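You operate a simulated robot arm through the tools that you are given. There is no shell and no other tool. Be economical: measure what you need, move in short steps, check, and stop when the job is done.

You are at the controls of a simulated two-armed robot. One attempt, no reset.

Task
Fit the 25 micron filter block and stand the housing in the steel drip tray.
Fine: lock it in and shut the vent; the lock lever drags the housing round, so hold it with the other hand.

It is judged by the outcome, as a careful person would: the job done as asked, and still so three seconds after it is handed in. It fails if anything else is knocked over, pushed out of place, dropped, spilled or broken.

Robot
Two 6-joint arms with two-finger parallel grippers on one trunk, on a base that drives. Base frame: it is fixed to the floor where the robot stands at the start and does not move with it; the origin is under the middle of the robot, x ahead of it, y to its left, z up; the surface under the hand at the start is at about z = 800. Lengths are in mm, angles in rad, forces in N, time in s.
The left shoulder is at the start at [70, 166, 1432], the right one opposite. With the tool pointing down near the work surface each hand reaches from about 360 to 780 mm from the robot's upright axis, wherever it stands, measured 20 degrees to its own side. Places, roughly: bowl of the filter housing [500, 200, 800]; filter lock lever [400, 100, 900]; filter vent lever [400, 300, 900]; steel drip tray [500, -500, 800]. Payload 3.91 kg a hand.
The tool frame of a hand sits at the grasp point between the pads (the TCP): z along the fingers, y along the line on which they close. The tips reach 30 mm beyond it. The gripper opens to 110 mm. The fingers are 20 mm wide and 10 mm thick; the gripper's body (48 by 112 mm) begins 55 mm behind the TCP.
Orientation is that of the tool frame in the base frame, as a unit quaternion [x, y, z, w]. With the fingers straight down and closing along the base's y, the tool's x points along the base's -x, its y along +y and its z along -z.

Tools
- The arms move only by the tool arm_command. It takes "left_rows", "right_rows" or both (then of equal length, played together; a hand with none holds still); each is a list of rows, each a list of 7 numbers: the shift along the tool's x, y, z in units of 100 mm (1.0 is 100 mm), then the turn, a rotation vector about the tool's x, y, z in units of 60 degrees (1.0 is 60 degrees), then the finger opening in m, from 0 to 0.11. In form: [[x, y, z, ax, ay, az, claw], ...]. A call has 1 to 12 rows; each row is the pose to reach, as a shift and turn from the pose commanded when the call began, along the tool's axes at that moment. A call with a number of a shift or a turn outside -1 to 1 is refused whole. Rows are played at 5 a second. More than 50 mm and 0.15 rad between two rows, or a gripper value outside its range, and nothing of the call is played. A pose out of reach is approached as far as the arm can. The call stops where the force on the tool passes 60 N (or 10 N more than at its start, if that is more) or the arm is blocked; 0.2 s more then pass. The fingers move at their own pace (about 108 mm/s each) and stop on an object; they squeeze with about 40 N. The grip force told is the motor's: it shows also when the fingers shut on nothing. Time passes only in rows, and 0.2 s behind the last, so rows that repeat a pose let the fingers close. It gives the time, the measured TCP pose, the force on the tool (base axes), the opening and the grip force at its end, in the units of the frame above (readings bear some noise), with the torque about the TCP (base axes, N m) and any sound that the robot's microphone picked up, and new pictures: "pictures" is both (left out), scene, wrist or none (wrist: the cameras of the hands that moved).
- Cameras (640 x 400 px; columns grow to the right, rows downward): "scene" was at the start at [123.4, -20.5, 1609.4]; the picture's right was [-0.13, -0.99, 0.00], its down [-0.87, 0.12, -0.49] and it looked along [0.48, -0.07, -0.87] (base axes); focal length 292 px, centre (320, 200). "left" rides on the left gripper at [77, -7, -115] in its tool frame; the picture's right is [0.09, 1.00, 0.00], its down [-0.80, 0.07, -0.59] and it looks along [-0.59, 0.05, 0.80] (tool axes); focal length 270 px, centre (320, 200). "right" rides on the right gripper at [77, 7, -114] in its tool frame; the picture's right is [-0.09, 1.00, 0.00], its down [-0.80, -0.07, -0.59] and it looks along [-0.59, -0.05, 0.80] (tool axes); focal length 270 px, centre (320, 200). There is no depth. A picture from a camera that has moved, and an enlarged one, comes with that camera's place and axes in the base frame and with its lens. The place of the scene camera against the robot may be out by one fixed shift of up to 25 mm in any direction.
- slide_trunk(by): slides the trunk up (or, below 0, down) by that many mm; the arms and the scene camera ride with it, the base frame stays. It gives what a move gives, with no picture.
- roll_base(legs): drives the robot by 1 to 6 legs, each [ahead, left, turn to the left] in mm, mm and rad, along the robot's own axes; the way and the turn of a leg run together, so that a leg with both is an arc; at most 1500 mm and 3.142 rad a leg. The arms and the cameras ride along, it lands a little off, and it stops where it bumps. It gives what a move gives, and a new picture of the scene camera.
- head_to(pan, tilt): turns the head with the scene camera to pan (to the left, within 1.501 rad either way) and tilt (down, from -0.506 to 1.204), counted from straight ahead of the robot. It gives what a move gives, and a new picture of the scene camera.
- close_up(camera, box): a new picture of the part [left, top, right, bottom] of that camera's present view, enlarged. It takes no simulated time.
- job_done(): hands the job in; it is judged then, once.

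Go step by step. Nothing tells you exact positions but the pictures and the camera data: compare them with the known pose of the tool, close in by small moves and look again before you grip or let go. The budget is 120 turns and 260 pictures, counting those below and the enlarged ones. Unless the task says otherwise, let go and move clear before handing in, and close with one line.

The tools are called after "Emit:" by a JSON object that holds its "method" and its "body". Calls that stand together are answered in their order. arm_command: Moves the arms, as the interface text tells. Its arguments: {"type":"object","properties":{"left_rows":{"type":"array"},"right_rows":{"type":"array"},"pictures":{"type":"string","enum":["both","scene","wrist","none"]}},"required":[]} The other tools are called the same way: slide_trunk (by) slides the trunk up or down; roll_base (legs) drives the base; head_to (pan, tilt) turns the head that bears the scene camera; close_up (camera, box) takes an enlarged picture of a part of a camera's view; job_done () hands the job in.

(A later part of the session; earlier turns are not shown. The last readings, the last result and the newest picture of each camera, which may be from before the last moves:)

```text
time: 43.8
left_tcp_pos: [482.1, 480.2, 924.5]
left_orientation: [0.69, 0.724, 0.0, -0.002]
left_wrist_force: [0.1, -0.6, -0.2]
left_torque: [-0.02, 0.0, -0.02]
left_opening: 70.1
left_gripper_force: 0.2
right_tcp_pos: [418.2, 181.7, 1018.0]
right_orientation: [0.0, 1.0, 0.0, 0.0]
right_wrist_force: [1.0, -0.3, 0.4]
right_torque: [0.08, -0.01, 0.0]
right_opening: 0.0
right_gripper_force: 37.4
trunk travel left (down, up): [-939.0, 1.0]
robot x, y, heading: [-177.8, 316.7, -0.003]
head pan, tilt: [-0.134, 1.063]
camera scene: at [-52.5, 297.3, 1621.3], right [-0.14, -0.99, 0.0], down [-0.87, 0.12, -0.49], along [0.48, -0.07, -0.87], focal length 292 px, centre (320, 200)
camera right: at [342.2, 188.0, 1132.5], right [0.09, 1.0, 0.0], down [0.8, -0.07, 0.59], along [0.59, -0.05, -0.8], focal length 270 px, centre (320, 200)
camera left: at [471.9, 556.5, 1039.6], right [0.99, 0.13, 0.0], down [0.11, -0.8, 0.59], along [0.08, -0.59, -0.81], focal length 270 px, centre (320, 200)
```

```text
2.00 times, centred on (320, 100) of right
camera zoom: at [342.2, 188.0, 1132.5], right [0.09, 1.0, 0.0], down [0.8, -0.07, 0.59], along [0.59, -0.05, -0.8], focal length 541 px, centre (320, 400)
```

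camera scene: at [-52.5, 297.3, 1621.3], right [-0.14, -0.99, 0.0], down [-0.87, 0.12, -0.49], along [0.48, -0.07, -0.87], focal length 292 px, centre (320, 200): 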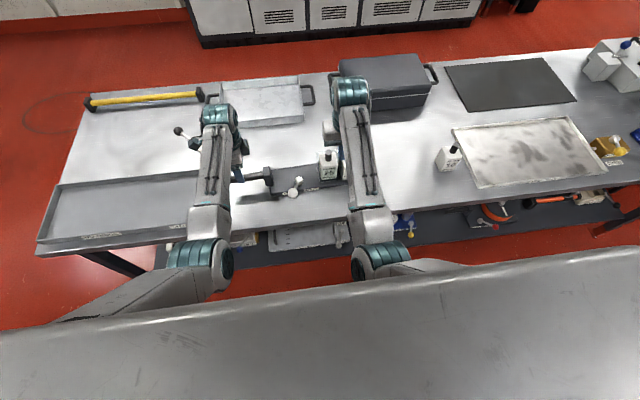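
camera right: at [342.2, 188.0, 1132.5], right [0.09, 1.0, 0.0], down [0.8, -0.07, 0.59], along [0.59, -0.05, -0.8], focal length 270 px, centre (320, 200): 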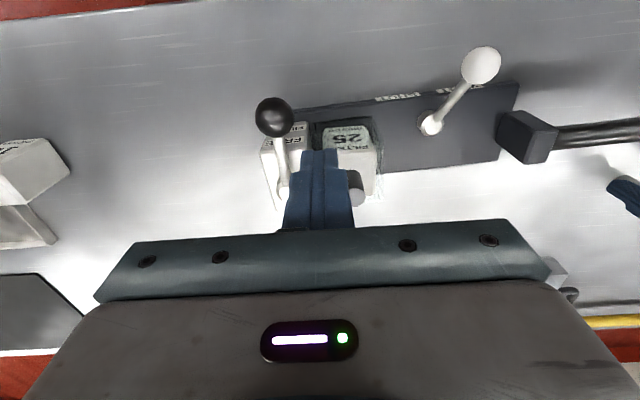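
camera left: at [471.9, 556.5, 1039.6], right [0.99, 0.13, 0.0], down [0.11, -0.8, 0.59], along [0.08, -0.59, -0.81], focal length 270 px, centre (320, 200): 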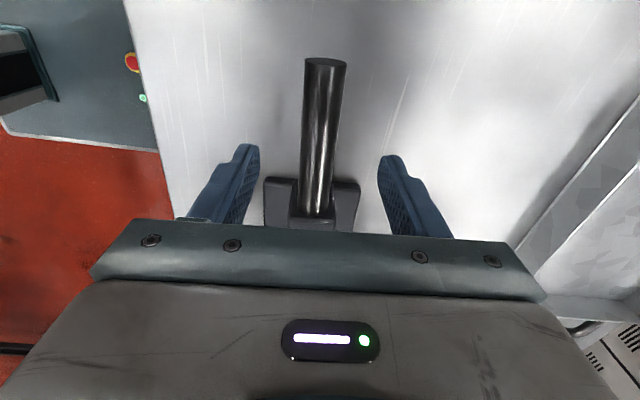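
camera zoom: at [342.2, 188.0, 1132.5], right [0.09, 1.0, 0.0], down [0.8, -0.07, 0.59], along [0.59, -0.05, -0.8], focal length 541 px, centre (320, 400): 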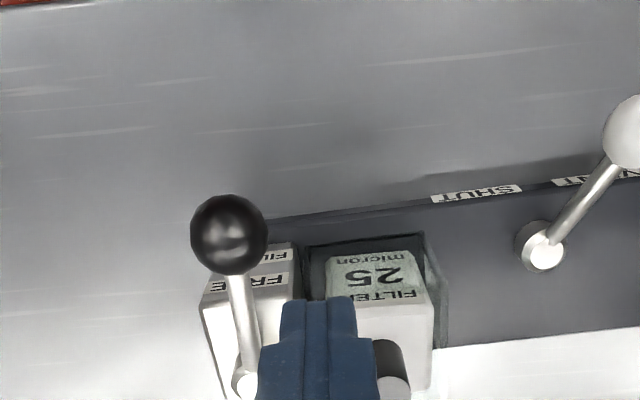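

Both are reachable now. I'll grip the bar with the left and lower the right's closed fingers beside the lever rod at (430,177), tips at z≈906.

Emit:
{"method": "arm_command", "body": {"left_rows": [[0, -0.02, 0.3, 0, 0, 0, 0.07], [0, -0.02, 0.6, 0, 0, 0, 0.06], [0, -0.02, 0.755, 0, 0, 0, 0.06], [0, -0.02, 0.755, 0, 0, 0, 0.0], [0, -0.02, 0.755, 0, 0, 0, 0.0], [0, -0.02, 0.755, 0, 0, 0, 0.0]], "right_rows": [[-0.1, -0.04, 0.1, 0, 0, 0, 0], [-0.12, -0.04, 0.3, 0, 0, 0, 0], [-0.12, -0.04, 0.5, 0, 0, 0, 0], [-0.12, -0.04, 0.7, 0, 0, 0, 0], [-0.12, -0.04, 0.82, 0, 0, 0, 0], [-0.12, -0.04, 0.82, 0, 0, 0, 0]]}}

Emit:
{"method": "close_up", "body": {"camera": "right", "box": [160, 0, 480, 200]}}

Emit:
{"method": "close_up", "body": {"camera": "scene", "box": [220, 100, 380, 220]}}

```text
time: 45.2
left_tcp_pos: [479.4, 481.6, 851.9]
left_orientation: [0.69, 0.724, -0.001, -0.001]
left_wrist_force: [-0.2, -0.1, 1.8]
left_torque: [-0.13, 0.01, 0.8]
left_opening: 25.1
left_gripper_force: 39.5
right_tcp_pos: [431.2, 175.5, 938.2]
right_orientation: [0.0, 1.0, 0.0, 0.001]
right_wrist_force: [0.3, 0.2, 0.9]
right_torque: [-0.01, -0.03, 0.02]
right_opening: 0.0
right_gripper_force: 37.6
trunk travel left (down, up): [-939.0, 1.0]
robot x, y, heading: [-176.5, 318.1, -0.003]
head pan, tilt: [-0.134, 1.063]
camera scene: at [-53.6, 297.8, 1621.4], right [-0.14, -0.99, 0.0], down [-0.87, 0.12, -0.49], along [0.48, -0.07, -0.87], focal length 292 px, centre (320, 200)
camera right: at [353.2, 183.8, 1052.1], right [0.09, 1.0, 0.0], down [0.8, -0.07, 0.59], along [0.59, -0.05, -0.8], focal length 270 px, centre (320, 200)
camera left: at [469.1, 557.6, 966.5], right [0.99, 0.13, 0.0], down [0.11, -0.8, 0.59], along [0.08, -0.59, -0.81], focal length 270 px, centre (320, 200)
```

scene: 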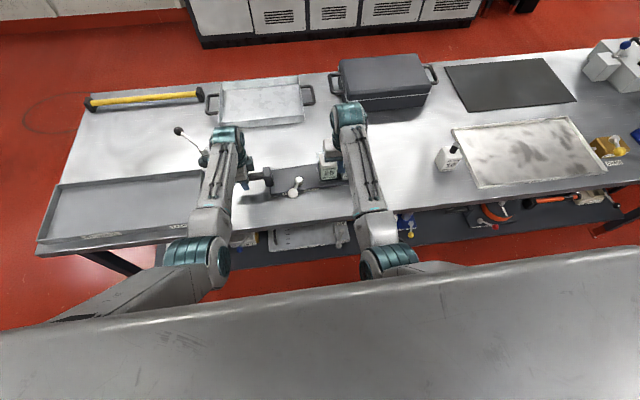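
right: 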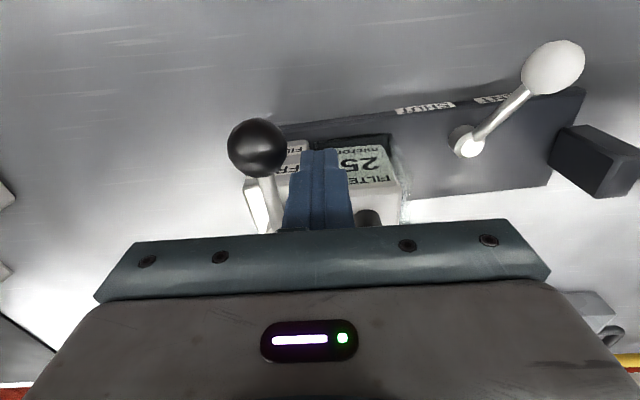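
left: 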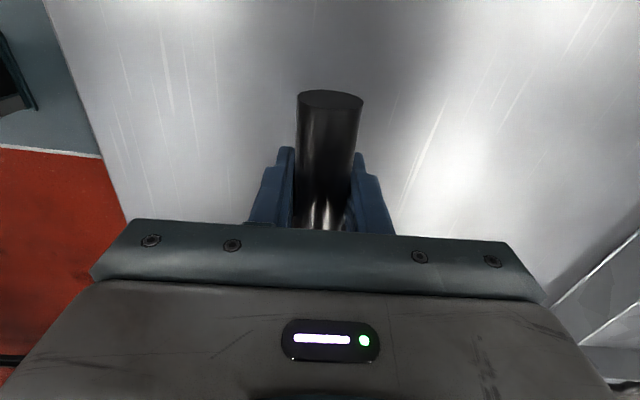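

```text
2.00 times, centred on (320, 100) of right
camera zoom: at [353.2, 183.8, 1052.1], right [0.09, 1.0, 0.0], down [0.8, -0.07, 0.59], along [0.59, -0.05, -0.8], focal length 541 px, centre (320, 400)
```

zoom: 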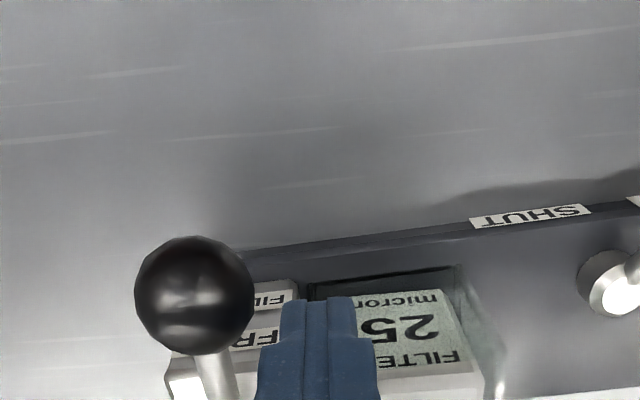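

```text
3.33 times, centred on (300, 160) of scene
camera zoom: at [-53.6, 297.8, 1621.4], right [-0.14, -0.99, 0.0], down [-0.87, 0.12, -0.49], along [0.48, -0.07, -0.87], focal length 973 px, centre (387, 333)
```

zoom: 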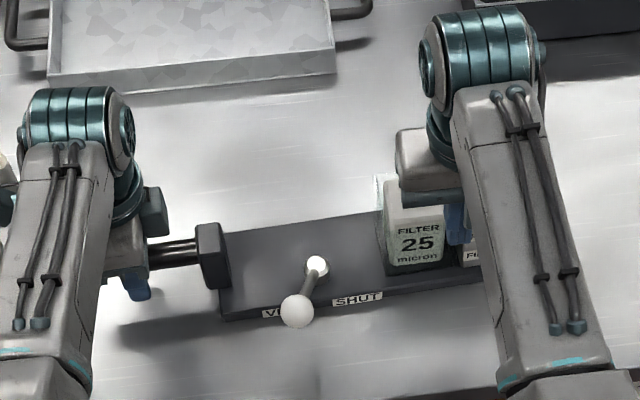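

I'll sweep the lever along its arc, first to about 60°, with the left hand holding the bar.

Emit:
{"method": "arm_command", "body": {"right_rows": [[0.01, -0.075, 0, 0, 0, 0, 0], [0.02, -0.175, 0, 0, 0, 0, 0], [0.03, -0.315, 0, 0, 0, 0, 0], [0.04, -0.455, 0, 0, 0, 0, 0], [-0.01, -0.585, 0, 0, 0, 0, 0], [-0.11, -0.74, 0, 0, 0, 0, 0]]}}

Emit:
{"method": "close_up", "body": {"camera": "scene", "box": [220, 100, 420, 220]}}

```text
time: 46.6
left_tcp_pos: [478.4, 479.5, 851.8]
left_orientation: [0.69, 0.724, 0.0, -0.001]
left_wrist_force: [-2.3, -6.0, 2.8]
left_torque: [-0.63, 0.08, -0.54]
left_opening: 25.5
left_gripper_force: 39.5
right_tcp_pos: [439.3, 104.2, 937.6]
right_orientation: [0.001, 1.0, 0.001, 0.001]
right_wrist_force: [0.7, 4.5, -0.5]
right_torque: [0.16, 0.03, 0.02]
right_opening: 0.3
right_gripper_force: 37.3
trunk travel left (down, up): [-939.0, 1.0]
robot x, y, heading: [-180.2, 319.4, -0.001]
head pan, tilt: [-0.134, 1.063]
camera scene: at [-54.6, 297.3, 1621.4], right [-0.14, -0.99, 0.0], down [-0.87, 0.12, -0.49], along [0.48, -0.07, -0.87], focal length 292 px, centre (320, 200)
camera right: at [363.2, 109.4, 1052.0], right [0.09, 1.0, 0.0], down [0.8, -0.07, 0.59], along [0.59, -0.05, -0.8], focal length 270 px, centre (320, 200)
```

scene: 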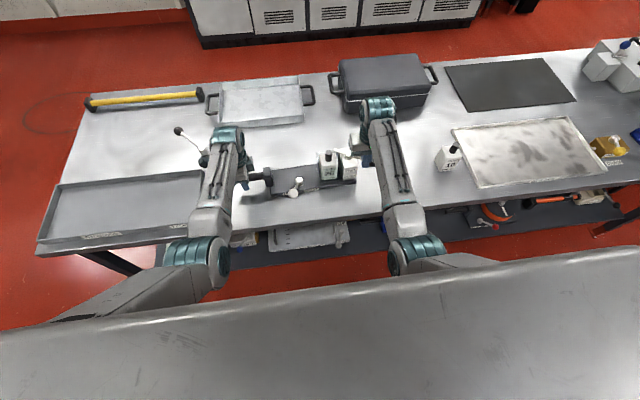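
right: 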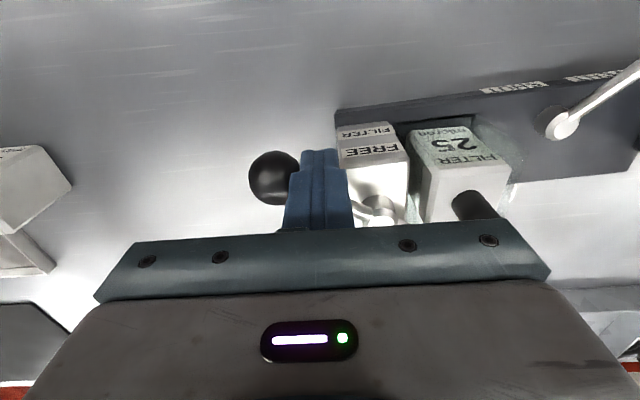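

```text
3.20 times, centred on (320, 160) of scene
camera zoom: at [-54.6, 297.3, 1621.4], right [-0.14, -0.99, 0.0], down [-0.87, 0.12, -0.49], along [0.48, -0.07, -0.87], focal length 934 px, centre (320, 328)
```

zoom: 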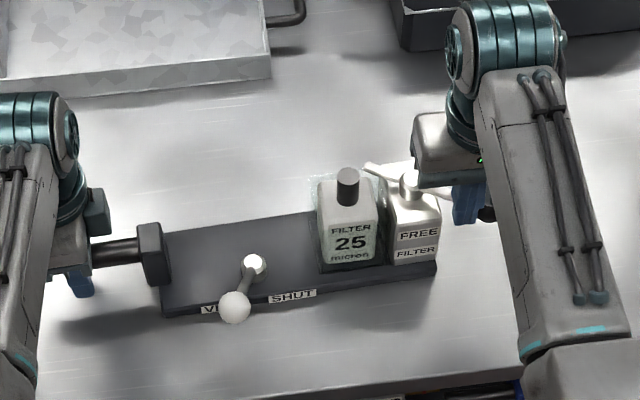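

The lever is past halfway with small forces. I'll finish the sweep to the LOCKED side.

Emit:
{"method": "arm_command", "body": {"right_rows": [[-0.085, -0.075, 0, 0, 0, 0, 0], [-0.19, -0.135, 0, 0, 0, 0, 0], [-0.27, -0.16, 0, 0, 0, 0, 0], [-0.33, -0.175, 0, 0, 0, 0, 0]]}}

Emit:
{"method": "close_up", "body": {"camera": "right", "box": [200, 80, 520, 240]}}

Emit:
{"method": "close_up", "body": {"camera": "scene", "box": [300, 130, 400, 210]}}

```text
time: 47.6
left_tcp_pos: [479.2, 480.9, 852.3]
left_orientation: [0.69, 0.724, 0.0, -0.001]
left_wrist_force: [2.8, -7.9, 0.1]
left_torque: [0.27, 0.1, 1.08]
left_opening: 25.7
left_gripper_force: 39.5
right_tcp_pos: [473.1, 87.5, 938.5]
right_orientation: [-0.001, 1.0, 0.002, 0.0]
right_wrist_force: [-5.3, 7.6, 0.8]
right_torque: [0.15, 0.12, 0.02]
right_opening: 0.0
right_gripper_force: 37.3
trunk travel left (down, up): [-939.0, 1.0]
robot x, y, heading: [-175.2, 320.7, -0.004]
head pan, tilt: [-0.134, 1.063]
camera scene: at [-54.0, 298.2, 1621.4], right [-0.14, -0.99, 0.0], down [-0.87, 0.12, -0.49], along [0.48, -0.07, -0.87], focal length 292 px, centre (320, 200)
camera right: at [397.5, 93.2, 1052.5], right [0.09, 1.0, 0.0], down [0.8, -0.07, 0.59], along [0.59, -0.05, -0.8], focal length 270 px, centre (320, 200)
```

scene: 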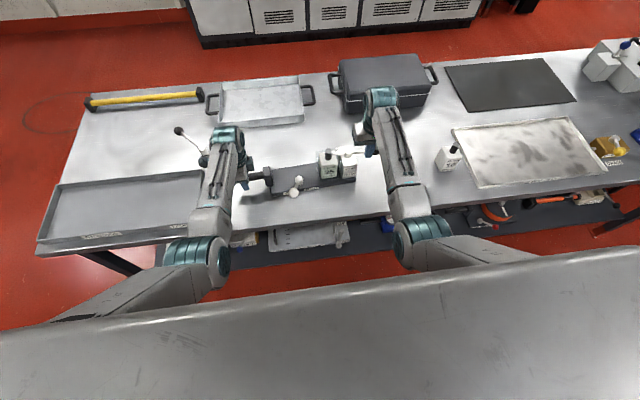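
right: 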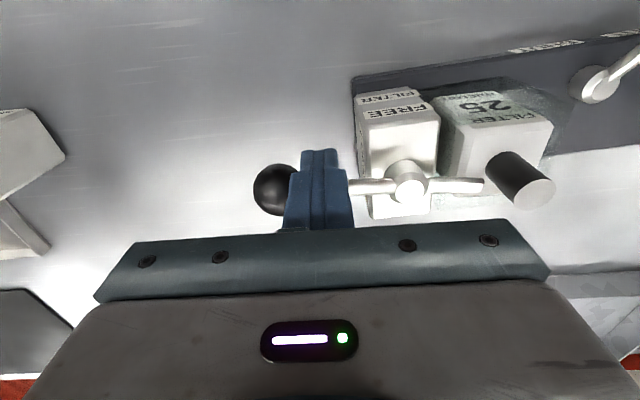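

```text
2.00 times, centred on (360, 160) of right
camera zoom: at [397.5, 93.2, 1052.5], right [0.09, 1.0, 0.0], down [0.8, -0.07, 0.59], along [0.59, -0.05, -0.8], focal length 541 px, centre (240, 280)
```

zoom: 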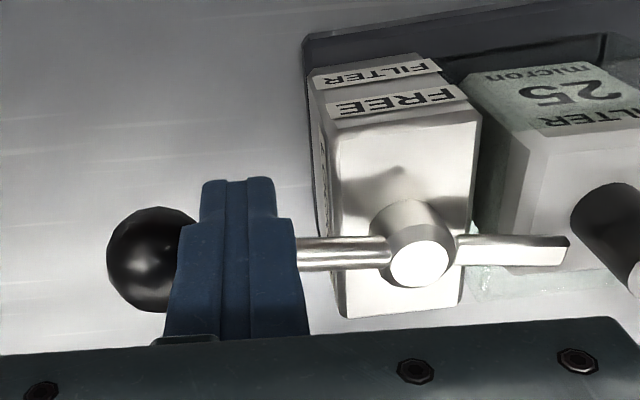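

```text
5.00 times, centred on (350, 170) of scene
camera zoom: at [-54.0, 298.2, 1621.4], right [-0.14, -0.99, 0.0], down [-0.87, 0.12, -0.49], along [0.48, -0.07, -0.87], focal length 1459 px, centre (170, 350)
```

zoom: 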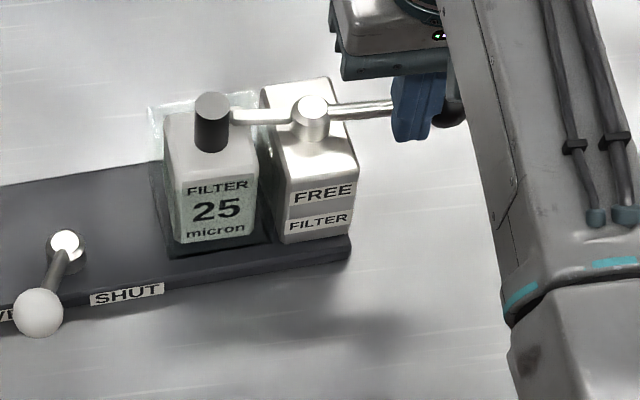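

The lever looks ~6° short of square with the body. I'll push on gently in +x until it meets its stop.

Emit:
{"method": "arm_command", "body": {"right_rows": [[-0.03, 0.0, 0, 0, 0, 0, 0], [-0.06, 0.0, 0, 0, 0, 0, 0], [-0.08, 0, 0, 0, 0, 0, 0], [-0.08, 0, 0, 0, 0, 0, 0]], "pictures": "none"}}

Emit:
{"method": "close_up", "body": {"camera": "right", "box": [200, 80, 520, 240]}}

Emit:
{"method": "close_up", "body": {"camera": "scene", "box": [300, 130, 400, 210]}}

```text
time: 48.6
left_tcp_pos: [478.8, 481.0, 851.6]
left_orientation: [0.691, 0.723, 0.0, -0.001]
left_wrist_force: [2.3, -9.7, -0.2]
left_torque: [0.02, 0.0, 0.87]
left_opening: 26.2
left_gripper_force: 39.8
right_tcp_pos: [481.3, 86.1, 938.2]
right_orientation: [0.001, 1.0, 0.0, 0.0]
right_wrist_force: [-4.5, 8.4, 0.9]
right_torque: [0.19, 0.11, 0.02]
right_opening: 0.3
right_gripper_force: 37.4
trunk travel left (down, up): [-939.0, 1.0]
robot x, y, heading: [-177.4, 319.0, -0.006]
head pan, tilt: [-0.134, 1.063]
```

```text
2.00 times, centred on (360, 160) of right
camera zoom: at [405.5, 92.6, 1052.4], right [0.09, 1.0, 0.0], down [0.8, -0.07, 0.59], along [0.59, -0.05, -0.8], focal length 541 px, centre (240, 280)
```

zoom: 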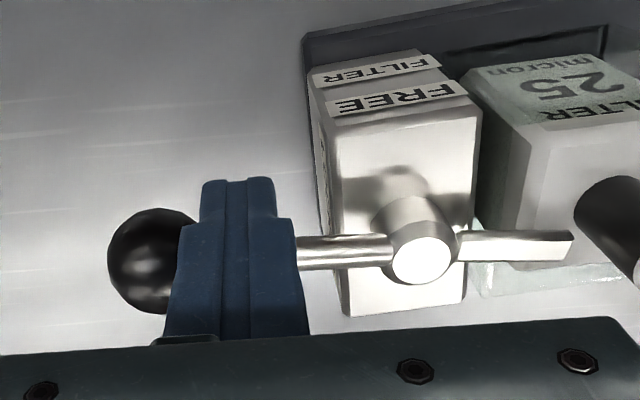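

```text
5.00 times, centred on (350, 170) of scene
camera zoom: at [-54.1, 298.0, 1621.4], right [-0.14, -0.99, 0.0], down [-0.87, 0.12, -0.49], along [0.48, -0.07, -0.87], focal length 1459 px, centre (170, 350)
```

zoom: 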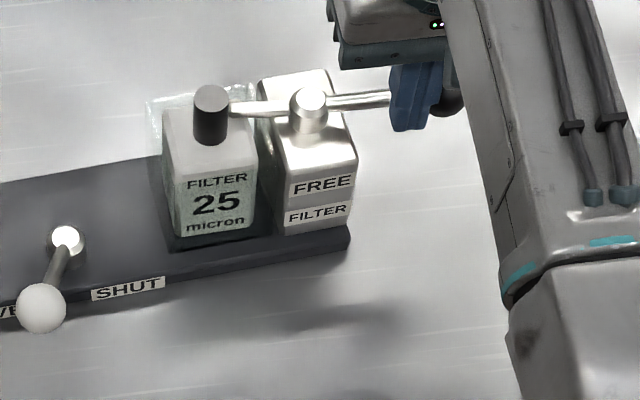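

The housing was dragged slightly rather than the lever turning further. I'll look closely at the stub, block handle and lever.

Emit:
{"method": "close_up", "body": {"camera": "right", "box": [400, 100, 560, 220]}}

Emit:
{"method": "close_up", "body": {"camera": "scene", "box": [320, 135, 370, 185]}}

```text
3.33 times, centred on (480, 160) of right
camera zoom: at [405.5, 92.6, 1052.4], right [0.09, 1.0, 0.0], down [0.8, -0.07, 0.59], along [0.59, -0.05, -0.8], focal length 901 px, centre (-213, 333)
```

zoom: 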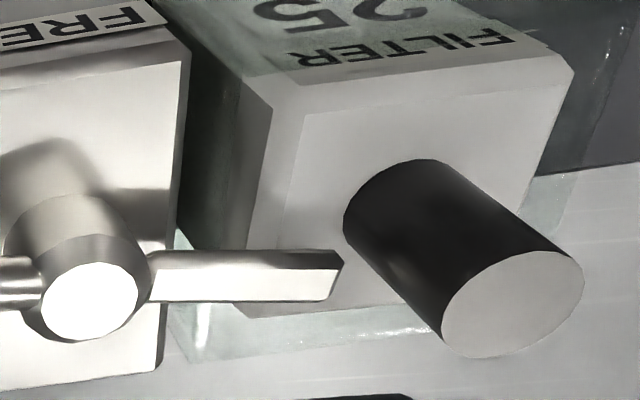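

```text
8.00 times, centred on (345, 160) of scene
camera zoom: at [-54.1, 298.0, 1621.4], right [-0.14, -0.99, 0.0], down [-0.87, 0.12, -0.49], along [0.48, -0.07, -0.87], focal length 2335 px, centre (120, 520)
```

zoom: 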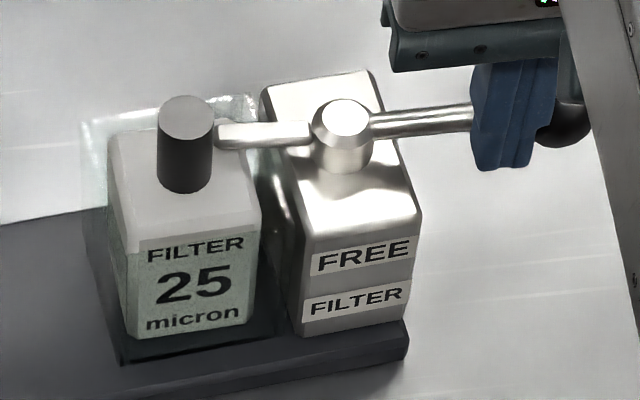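

The lever still looks ~8° short, and the bar grip lets the housing swivel. I'll take a firmer hold across the body near its middle (between bowl and vent), so first both hands clear and the base shifts right 100 mm.

Emit:
{"method": "arm_command", "body": {"left_rows": [[0, 0, 0, 0, 0, 0, 0.07], [0, 0, 0, 0, 0, 0, 0.07], [0, 0, -0.3, 0, 0, 0, 0.08], [0, 0, -0.65, 0, 0, 0, 0.1], [0, 0, -1.0, 0, 0, 0, 0.11], [0, 0, -1.0, 0, 0, 0, 0.11]], "right_rows": [[0.05, 0.06, 0, 0, 0, 0, 0], [0.12, 0.06, 0, 0, 0, 0, 0], [0.12, 0.06, -0.2, 0, 0, 0, 0], [0.12, 0.06, -0.4, 0, 0, 0, 0], [0.12, 0.06, -0.6, 0, 0, 0, 0], [0.12, 0.06, -0.6, 0, 0, 0, 0]], "pictures": "none"}}

Emit:
{"method": "arm_command", "body": {"left_rows": [[0, 0, -0.25, 0, 0, 0, 0.11], [0, 0, -0.5, 0, 0, 0, 0.11], [0, 0, -0.5, 0, 0, 0, 0.11]], "pictures": "none"}}

Emit:
{"method": "roll_base", "body": {"legs": [[0, -110, 0]]}}

Emit:
{"method": "arm_command", "body": {"left_rows": [[-0.3, 0, 0, 0, 0, 0, 0.11], [-0.6, 0, 0, 0, 0, 0, 0.11], [-0.95, 0.02, 0, 0, 0, 0, 0.11], [-0.95, 0.02, 0, 0, 0, 0, 0.11]]}}

```text
time: 50.0
left_tcp_pos: [478.7, 481.2, 950.8]
left_orientation: [0.691, 0.723, 0.001, -0.002]
left_wrist_force: [-0.1, -0.3, -0.1]
left_torque: [-0.01, 0.02, -0.03]
left_opening: 110.0
left_gripper_force: 0.0
right_tcp_pos: [471.1, 91.3, 997.9]
right_orientation: [0.0, 1.0, 0.001, 0.001]
right_wrist_force: [0.4, 0.2, -0.6]
right_torque: [0.01, 0.0, -0.02]
right_opening: 0.1
right_gripper_force: 38.3
trunk travel left (down, up): [-939.0, 1.0]
robot x, y, heading: [-179.1, 317.0, -0.004]
head pan, tilt: [-0.134, 1.063]
```

```text
time: 50.8
left_tcp_pos: [479.9, 481.0, 1001.4]
left_orientation: [0.69, 0.724, 0.0, -0.002]
left_wrist_force: [0.5, -0.1, -0.2]
left_torque: [0.02, -0.04, -0.01]
left_opening: 110.2
left_gripper_force: 0.1
right_tcp_pos: [470.0, 90.9, 998.1]
right_orientation: [0.0, 1.0, 0.001, 0.0]
right_wrist_force: [-0.6, -0.1, -1.4]
right_torque: [0.05, -0.01, 0.04]
right_opening: 0.0
right_gripper_force: 37.5
trunk travel left (down, up): [-939.0, 1.0]
robot x, y, heading: [-176.8, 320.5, 0.001]
head pan, tilt: [-0.134, 1.063]
```

```text
time: 52.0
left_tcp_pos: [479.0, 376.2, 1001.4]
left_orientation: [0.691, 0.723, 0.0, -0.001]
left_wrist_force: [0.3, 0.1, -0.7]
left_torque: [0.0, 0.02, 0.0]
left_opening: 110.0
left_gripper_force: 0.0
right_tcp_pos: [470.9, -13.7, 998.4]
right_orientation: [-0.001, 1.0, 0.0, 0.0]
right_wrist_force: [0.2, 0.0, -0.2]
right_torque: [-0.05, 0.01, -0.01]
right_opening: 0.1
right_gripper_force: 37.7
trunk travel left (down, up): [-939.0, 1.0]
robot x, y, heading: [-175.6, 209.9, -0.001]
head pan, tilt: [-0.134, 1.063]
camera scene: at [-53.6, 194.3, 1621.4], right [-0.13, -0.99, 0.0], down [-0.87, 0.12, -0.49], along [0.48, -0.07, -0.87], focal length 292 px, centre (320, 200)
```

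scene: 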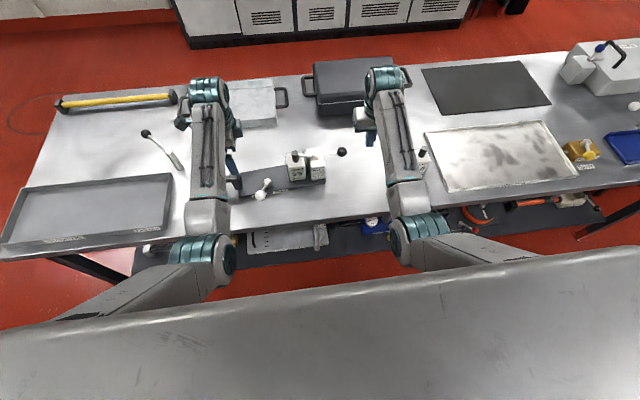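

```text
time: 53.0
left_tcp_pos: [485.5, 279.3, 998.2]
left_orientation: [0.691, 0.723, 0.001, -0.002]
left_wrist_force: [-0.2, 0.3, -0.6]
left_torque: [0.01, 0.03, -0.02]
left_opening: 110.2
left_gripper_force: 0.1
right_tcp_pos: [470.6, -16.6, 998.7]
right_orientation: [0.0, 1.0, 0.001, -0.001]
right_wrist_force: [0.1, 0.1, 1.1]
right_torque: [0.03, 0.03, 0.05]
right_opening: 0.1
right_gripper_force: 37.5
trunk travel left (down, up): [-939.0, 1.0]
robot x, y, heading: [-178.0, 211.0, -0.005]
head pan, tilt: [-0.134, 1.063]
camera scene: at [-53.6, 190.7, 1621.4], right [-0.14, -0.99, 0.0], down [-0.87, 0.12, -0.49], along [0.48, -0.07, -0.87], focal length 292 px, centre (320, 200)
camera left: at [476.2, 355.7, 1113.7], right [0.99, 0.14, 0.0], down [0.11, -0.8, 0.59], along [0.08, -0.59, -0.81], focal length 270 px, centre (320, 200)
```

scene: 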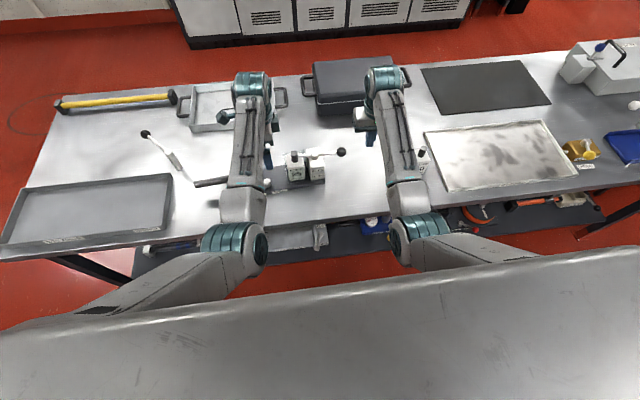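
left: 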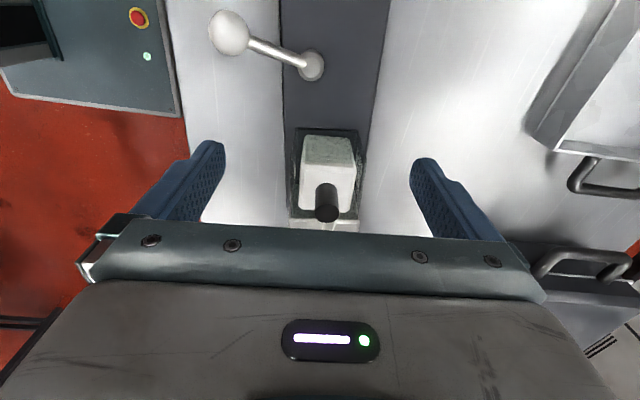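

The view straight down the body: at y≈270 it spans x≈446–546, about 100 mm, which fits the 110 mm opening. I'll centre at (496,270) and descend part-way.

Emit:
{"method": "arm_command", "body": {"left_rows": [[-0.05, 0.05, 0.2, 0, 0, -0.02, 0.11], [-0.1, 0.1, 0.5, 0, 0, -0.02, 0.11], [-0.1, 0.1, 0.8, 0, 0, -0.02, 0.11], [-0.1, 0.1, 1.0, 0, 0, -0.02, 0.11], [-0.1, 0.1, 1.0, 0, 0, -0.02, 0.11]], "pictures": "wrist"}}

Emit:
{"method": "close_up", "body": {"camera": "scene", "box": [260, 120, 360, 200]}}

```text
time: 54.2
left_tcp_pos: [495.4, 269.0, 901.4]
left_orientation: [0.683, 0.731, 0.0, -0.002]
left_wrist_force: [-0.9, 0.0, 0.3]
left_torque: [0.03, 0.01, 0.03]
left_opening: 110.2
left_gripper_force: 0.0
right_tcp_pos: [470.4, -14.7, 997.8]
right_orientation: [-0.001, 1.0, 0.0, 0.0]
right_wrist_force: [-0.2, 0.2, 0.6]
right_torque: [-0.02, 0.01, 0.0]
right_opening: 0.1
right_gripper_force: 37.2
trunk travel left (down, up): [-939.0, 1.0]
robot x, y, heading: [-179.6, 212.0, 0.001]
head pan, tilt: [-0.134, 1.063]
camera left: at [484.2, 345.2, 1015.4], right [0.99, 0.16, 0.0], down [0.13, -0.8, 0.59], along [0.09, -0.58, -0.81], focal length 270 px, centre (320, 200)
```

left: 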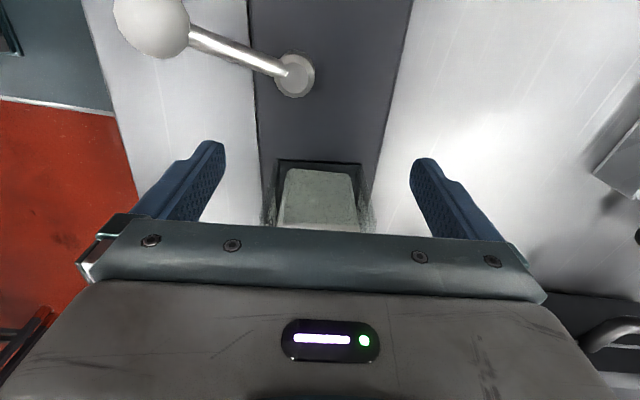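

```text
5.00 times, centred on (310, 160) of scene
camera zoom: at [-53.7, 189.7, 1621.4], right [-0.14, -0.99, 0.0], down [-0.87, 0.12, -0.49], along [0.48, -0.07, -0.87], focal length 1459 px, centre (370, 400)
```

zoom: 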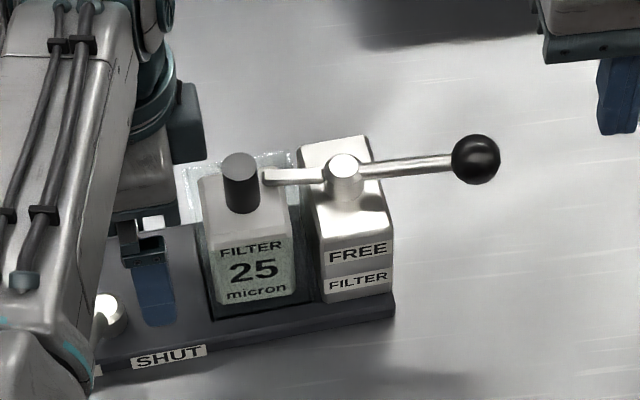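

Body edges here are x≈449.5–538.5, centred under the hand. I'll descend to tips just above the table and close.

Emit:
{"method": "arm_command", "body": {"left_rows": [[0, -0.01, 0.2, 0, 0, 0, 0.11], [0, -0.01, 0.4, 0, 0, 0, 0.11], [0, -0.01, 0.55, 0, 0, 0, 0.11], [0, -0.01, 0.64, 0, 0, 0, 0.11], [0, -0.01, 0.64, 0, 0, 0, 0.11]], "pictures": "wrist"}}

Emit:
{"method": "close_up", "body": {"camera": "scene", "box": [240, 120, 340, 220]}}

```text
time: 55.4
left_tcp_pos: [494.9, 270.3, 834.3]
left_orientation: [0.683, 0.73, 0.001, -0.002]
left_wrist_force: [0.2, 0.8, -0.3]
left_torque: [0.02, -0.04, -0.01]
left_opening: 110.0
left_gripper_force: 0.0
right_tcp_pos: [469.8, -15.1, 997.9]
right_orientation: [-0.001, 1.0, 0.001, 0.001]
right_wrist_force: [-0.6, 0.4, 0.7]
right_torque: [0.0, -0.02, -0.05]
right_opening: 0.3
right_gripper_force: 37.8
trunk travel left (down, up): [-939.0, 1.0]
robot x, y, heading: [-180.5, 211.3, -0.001]
head pan, tilt: [-0.134, 1.063]
camera left: at [483.0, 346.2, 950.9], right [0.99, 0.16, 0.0], down [0.13, -0.8, 0.59], along [0.09, -0.58, -0.81], focal length 270 px, centre (320, 200)
```

left: 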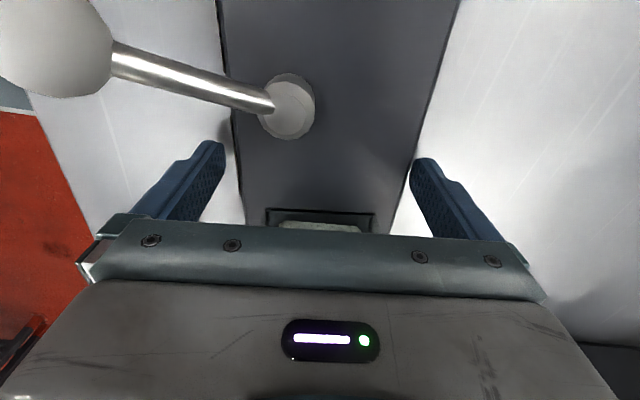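

```text
4.00 times, centred on (290, 170) of scene
camera zoom: at [-53.7, 190.0, 1621.4], right [-0.14, -0.99, 0.0], down [-0.87, 0.12, -0.49], along [0.48, -0.07, -0.87], focal length 1168 px, centre (440, 320)
```

zoom: 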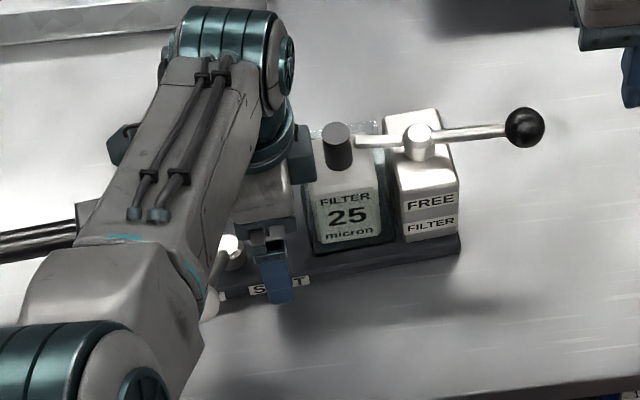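

Fingers straddle the body. I close them now.

Emit:
{"method": "arm_command", "body": {"left_rows": [[0, 0, 0, 0, 0, 0, 0.095], [0, 0, 0, 0, 0, 0, 0.08], [0, 0, 0, 0, 0, 0, 0.06], [0, 0, 0, 0, 0, 0, 0.06]], "pictures": "none"}}

Emit:
{"method": "close_up", "body": {"camera": "scene", "box": [240, 120, 380, 220]}}

```text
time: 56.4
left_tcp_pos: [494.9, 270.6, 836.4]
left_orientation: [0.683, 0.731, 0.0, -0.001]
left_wrist_force: [0.6, 1.1, 0.6]
left_torque: [0.11, 0.03, 0.6]
left_opening: 99.7
left_gripper_force: 40.2
right_tcp_pos: [469.9, -15.5, 998.7]
right_orientation: [-0.001, 1.0, 0.001, 0.0]
right_wrist_force: [0.0, -0.4, 0.2]
right_torque: [0.02, -0.01, -0.02]
right_opening: 0.1
right_gripper_force: 37.8
trunk travel left (down, up): [-939.0, 1.0]
robot x, y, heading: [-176.5, 210.2, -0.002]
head pan, tilt: [-0.134, 1.063]
```

```text
4.00 times, centred on (310, 170) of scene
camera zoom: at [-53.7, 190.2, 1621.4], right [-0.14, -0.99, 0.0], down [-0.87, 0.12, -0.49], along [0.48, -0.07, -0.87], focal length 1168 px, centre (360, 320)
```

zoom: 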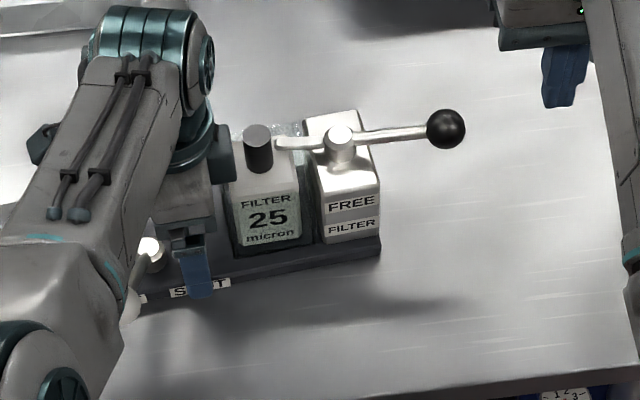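

The body is held firmly (99.7 mm). I'll bring the right hand in front of the lever and look again.

Emit:
{"method": "arm_command", "body": {"right_rows": [[0.1, 0.3, 0, 0, 0, 0, 0], [0.2, 0.6, 0, 0, 0, 0, 0], [0.25, 0.9, 0.0, 0, 0, 0, 0], [0.25, 0.9, 0, 0, 0, 0, 0]], "pictures": "wrist"}}

Emit:
{"method": "close_up", "body": {"camera": "right", "box": [200, 60, 520, 240]}}

```text
time: 57.4
left_tcp_pos: [495.0, 269.4, 836.3]
left_orientation: [0.683, 0.73, 0.0, -0.001]
left_wrist_force: [0.5, 1.0, 1.2]
left_torque: [-0.57, 0.05, -0.03]
left_opening: 100.0
left_gripper_force: 40.5
right_tcp_pos: [445.8, 72.5, 998.2]
right_orientation: [0.0, 1.0, 0.001, 0.0]
right_wrist_force: [-0.6, 0.2, 0.5]
right_torque: [-0.01, 0.0, -0.01]
right_opening: 0.1
right_gripper_force: 37.4
trunk travel left (down, up): [-939.0, 1.0]
robot x, y, heading: [-179.8, 209.0, -0.001]
head pan, tilt: [-0.134, 1.063]
camera right: at [368.2, 80.9, 1112.4], right [0.09, 1.0, 0.0], down [0.8, -0.07, 0.59], along [0.59, -0.05, -0.8], focal length 270 px, centre (320, 200)
```

right: 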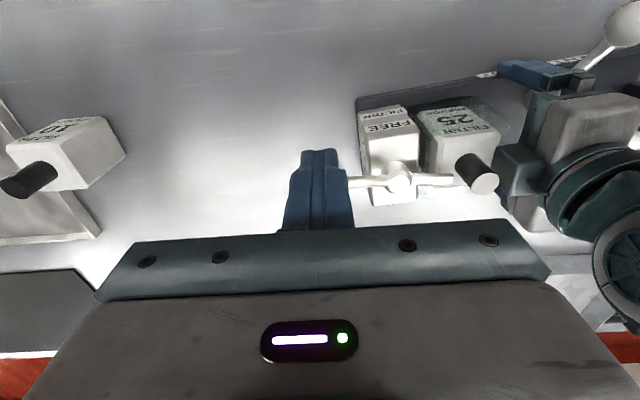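

```text
2.00 times, centred on (360, 150) of right
camera zoom: at [368.2, 80.9, 1112.4], right [0.09, 1.0, 0.0], down [0.8, -0.07, 0.59], along [0.59, -0.05, -0.8], focal length 541 px, centre (240, 300)
```

zoom: 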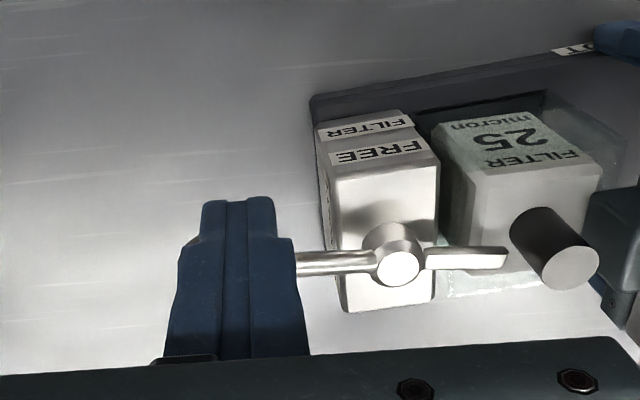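

Pivot is now at about (500,138); the rod at y≈86 lies near x≈496. I'll lower the fingers at (463,87) and push the lever in +x in small steps.

Emit:
{"method": "arm_command", "body": {"right_rows": [[-0.08, 0.07, 0.1, 0, 0, 0, 0], [-0.17, 0.14, 0.3, 0, 0, 0, 0], [-0.17, 0.14, 0.5, 0, 0, 0, 0], [-0.17, 0.14, 0.6, 0, 0, 0, 0], [-0.28, 0.14, 0.6, 0, 0, 0, 0], [-0.34, 0.14, 0.6, 0, 0, 0, 0], [-0.38, 0.14, 0.6, 0, 0, 0, 0]], "pictures": "wrist"}}

Emit:
{"method": "close_up", "body": {"camera": "right", "box": [200, 60, 520, 240]}}

Emit:
{"method": "close_up", "body": {"camera": "scene", "box": [260, 120, 360, 200]}}

```text
time: 59.0
left_tcp_pos: [493.6, 268.5, 836.5]
left_orientation: [0.682, 0.731, 0.001, -0.002]
left_wrist_force: [8.6, -1.6, 0.4]
left_torque: [0.1, 1.18, 1.67]
left_opening: 99.7
left_gripper_force: 39.9
right_tcp_pos: [481.3, 89.5, 938.8]
right_orientation: [-0.001, 1.0, 0.001, -0.001]
right_wrist_force: [-11.2, 0.6, 3.5]
right_torque: [-0.03, 0.21, -0.02]
right_opening: 0.0
right_gripper_force: 37.2
trunk travel left (down, up): [-939.0, 1.0]
robot x, y, heading: [-174.2, 212.0, -0.002]
head pan, tilt: [-0.134, 1.063]
camera right: at [405.9, 95.5, 1052.4], right [0.09, 1.0, 0.0], down [0.8, -0.07, 0.59], along [0.59, -0.05, -0.81], focal length 270 px, centre (320, 200)
```

right: 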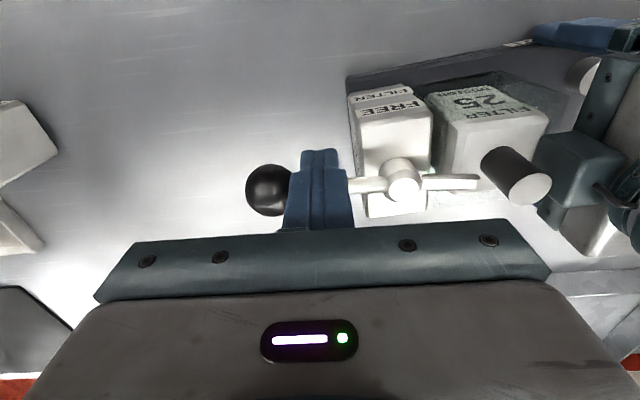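

```text
2.00 times, centred on (360, 150) of right
camera zoom: at [405.9, 95.5, 1052.4], right [0.09, 1.0, 0.0], down [0.8, -0.07, 0.59], along [0.59, -0.05, -0.81], focal length 541 px, centre (240, 300)
```

zoom: 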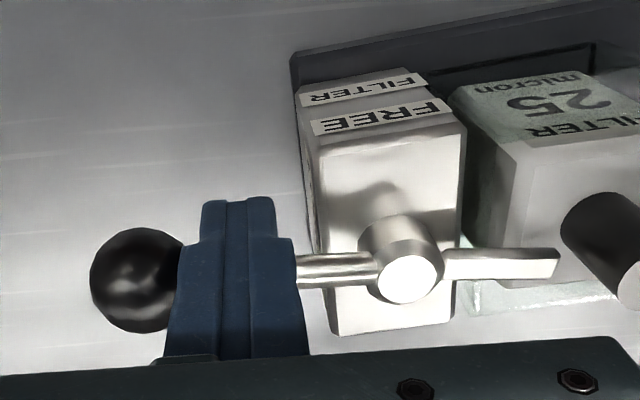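

```text
5.00 times, centred on (310, 160) of scene
camera zoom: at [-53.8, 190.0, 1621.3], right [-0.14, -0.99, 0.0], down [-0.87, 0.12, -0.49], along [0.48, -0.07, -0.87], focal length 1459 px, centre (370, 400)
```

zoom: 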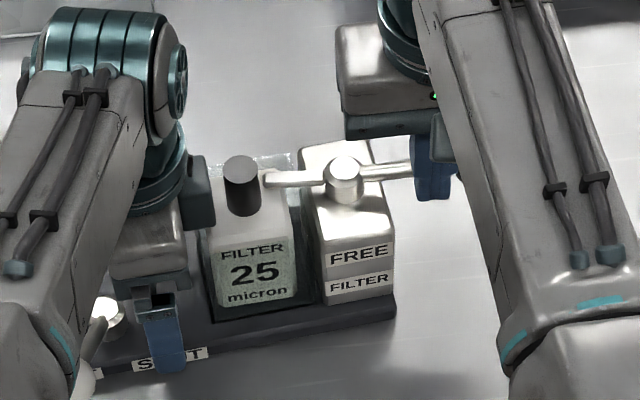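

Contact with 11 N and the housing stays put. I push further in small steps.

Emit:
{"method": "arm_command", "body": {"right_rows": [[-0.03, 0, 0, 0, 0, 0, 0], [-0.06, 0, 0, 0, 0, 0, 0], [-0.09, 0, 0, 0, 0, 0, 0]], "pictures": "none"}}

Emit:
{"method": "close_up", "body": {"camera": "right", "box": [200, 60, 520, 240]}}

Emit:
{"method": "close_up", "body": {"camera": "scene", "box": [260, 120, 360, 200]}}

```text
time: 59.8
left_tcp_pos: [495.7, 269.8, 837.7]
left_orientation: [0.682, 0.731, 0.0, -0.001]
left_wrist_force: [12.9, 4.0, 0.2]
left_torque: [-0.26, 0.71, 2.42]
left_opening: 100.9
left_gripper_force: 39.8
right_tcp_pos: [491.1, 87.6, 937.8]
right_orientation: [0.0, 1.0, 0.001, 0.0]
right_wrist_force: [-14.9, -3.3, 3.5]
right_torque: [-0.15, 0.35, -0.11]
right_opening: 0.4
right_gripper_force: 38.1
trunk travel left (down, up): [-939.0, 1.0]
robot x, y, heading: [-176.8, 209.8, -0.001]
head pan, tilt: [-0.134, 1.063]
```

```text
2.00 times, centred on (360, 150) of right
camera zoom: at [414.7, 95.6, 1052.7], right [0.09, 1.0, 0.0], down [0.8, -0.07, 0.59], along [0.59, -0.05, -0.8], focal length 541 px, centre (240, 300)
```

zoom: 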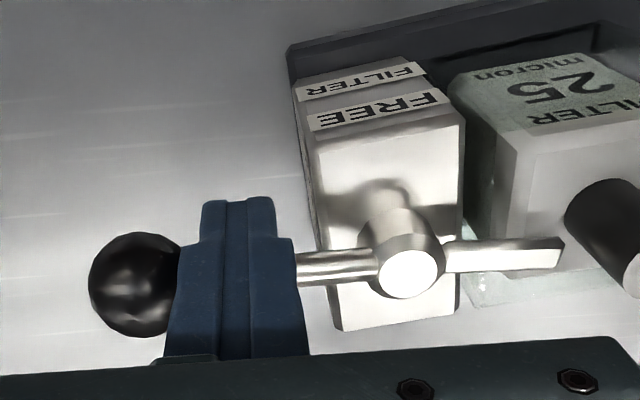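

```text
5.00 times, centred on (310, 160) of scene
camera zoom: at [-54.2, 190.4, 1621.4], right [-0.14, -0.99, 0.0], down [-0.87, 0.12, -0.49], along [0.48, -0.07, -0.87], focal length 1459 px, centre (370, 400)
```

zoom: 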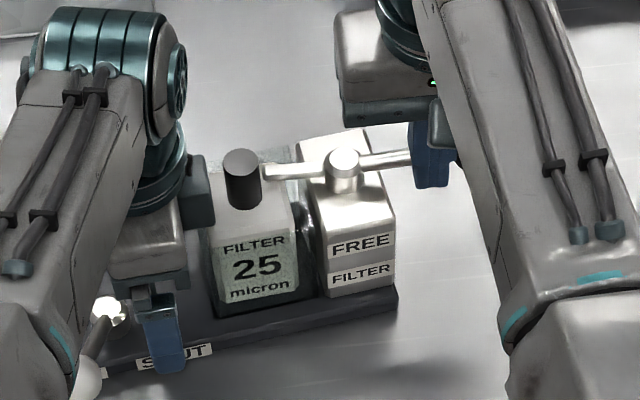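

Now 15 N turns the housing but not the lever, so something is stopping it. I need a close look at the stub against the block's handle.

Emit:
{"method": "close_up", "body": {"camera": "right", "box": [420, 60, 580, 200]}}

Emit:
{"method": "close_up", "body": {"camera": "scene", "box": [292, 135, 348, 185]}}

```text
2.86 times, centred on (500, 130) of right
camera zoom: at [414.7, 95.6, 1052.7], right [0.09, 1.0, 0.0], down [0.8, -0.07, 0.59], along [0.59, -0.05, -0.8], focal length 772 px, centre (-194, 400)
```

zoom: 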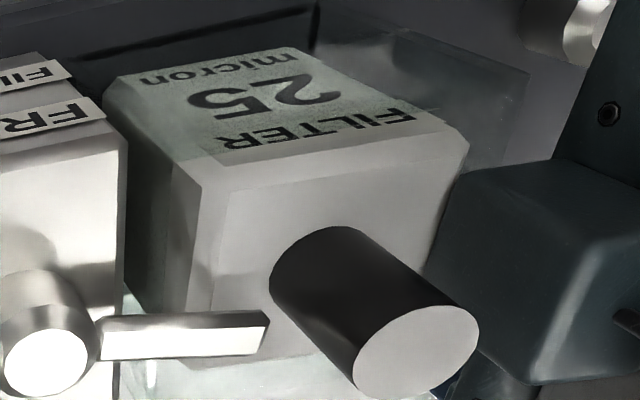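

```text
8.00 times, centred on (320, 160) of scene
camera zoom: at [-54.2, 190.4, 1621.4], right [-0.14, -0.99, 0.0], down [-0.87, 0.12, -0.49], along [0.48, -0.07, -0.87], focal length 2335 px, centre (320, 520)
```

zoom: 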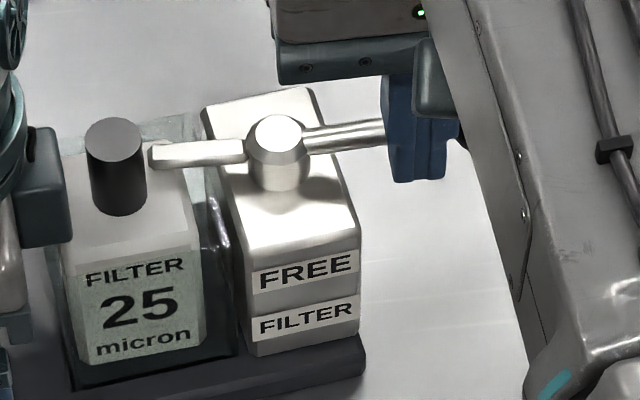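

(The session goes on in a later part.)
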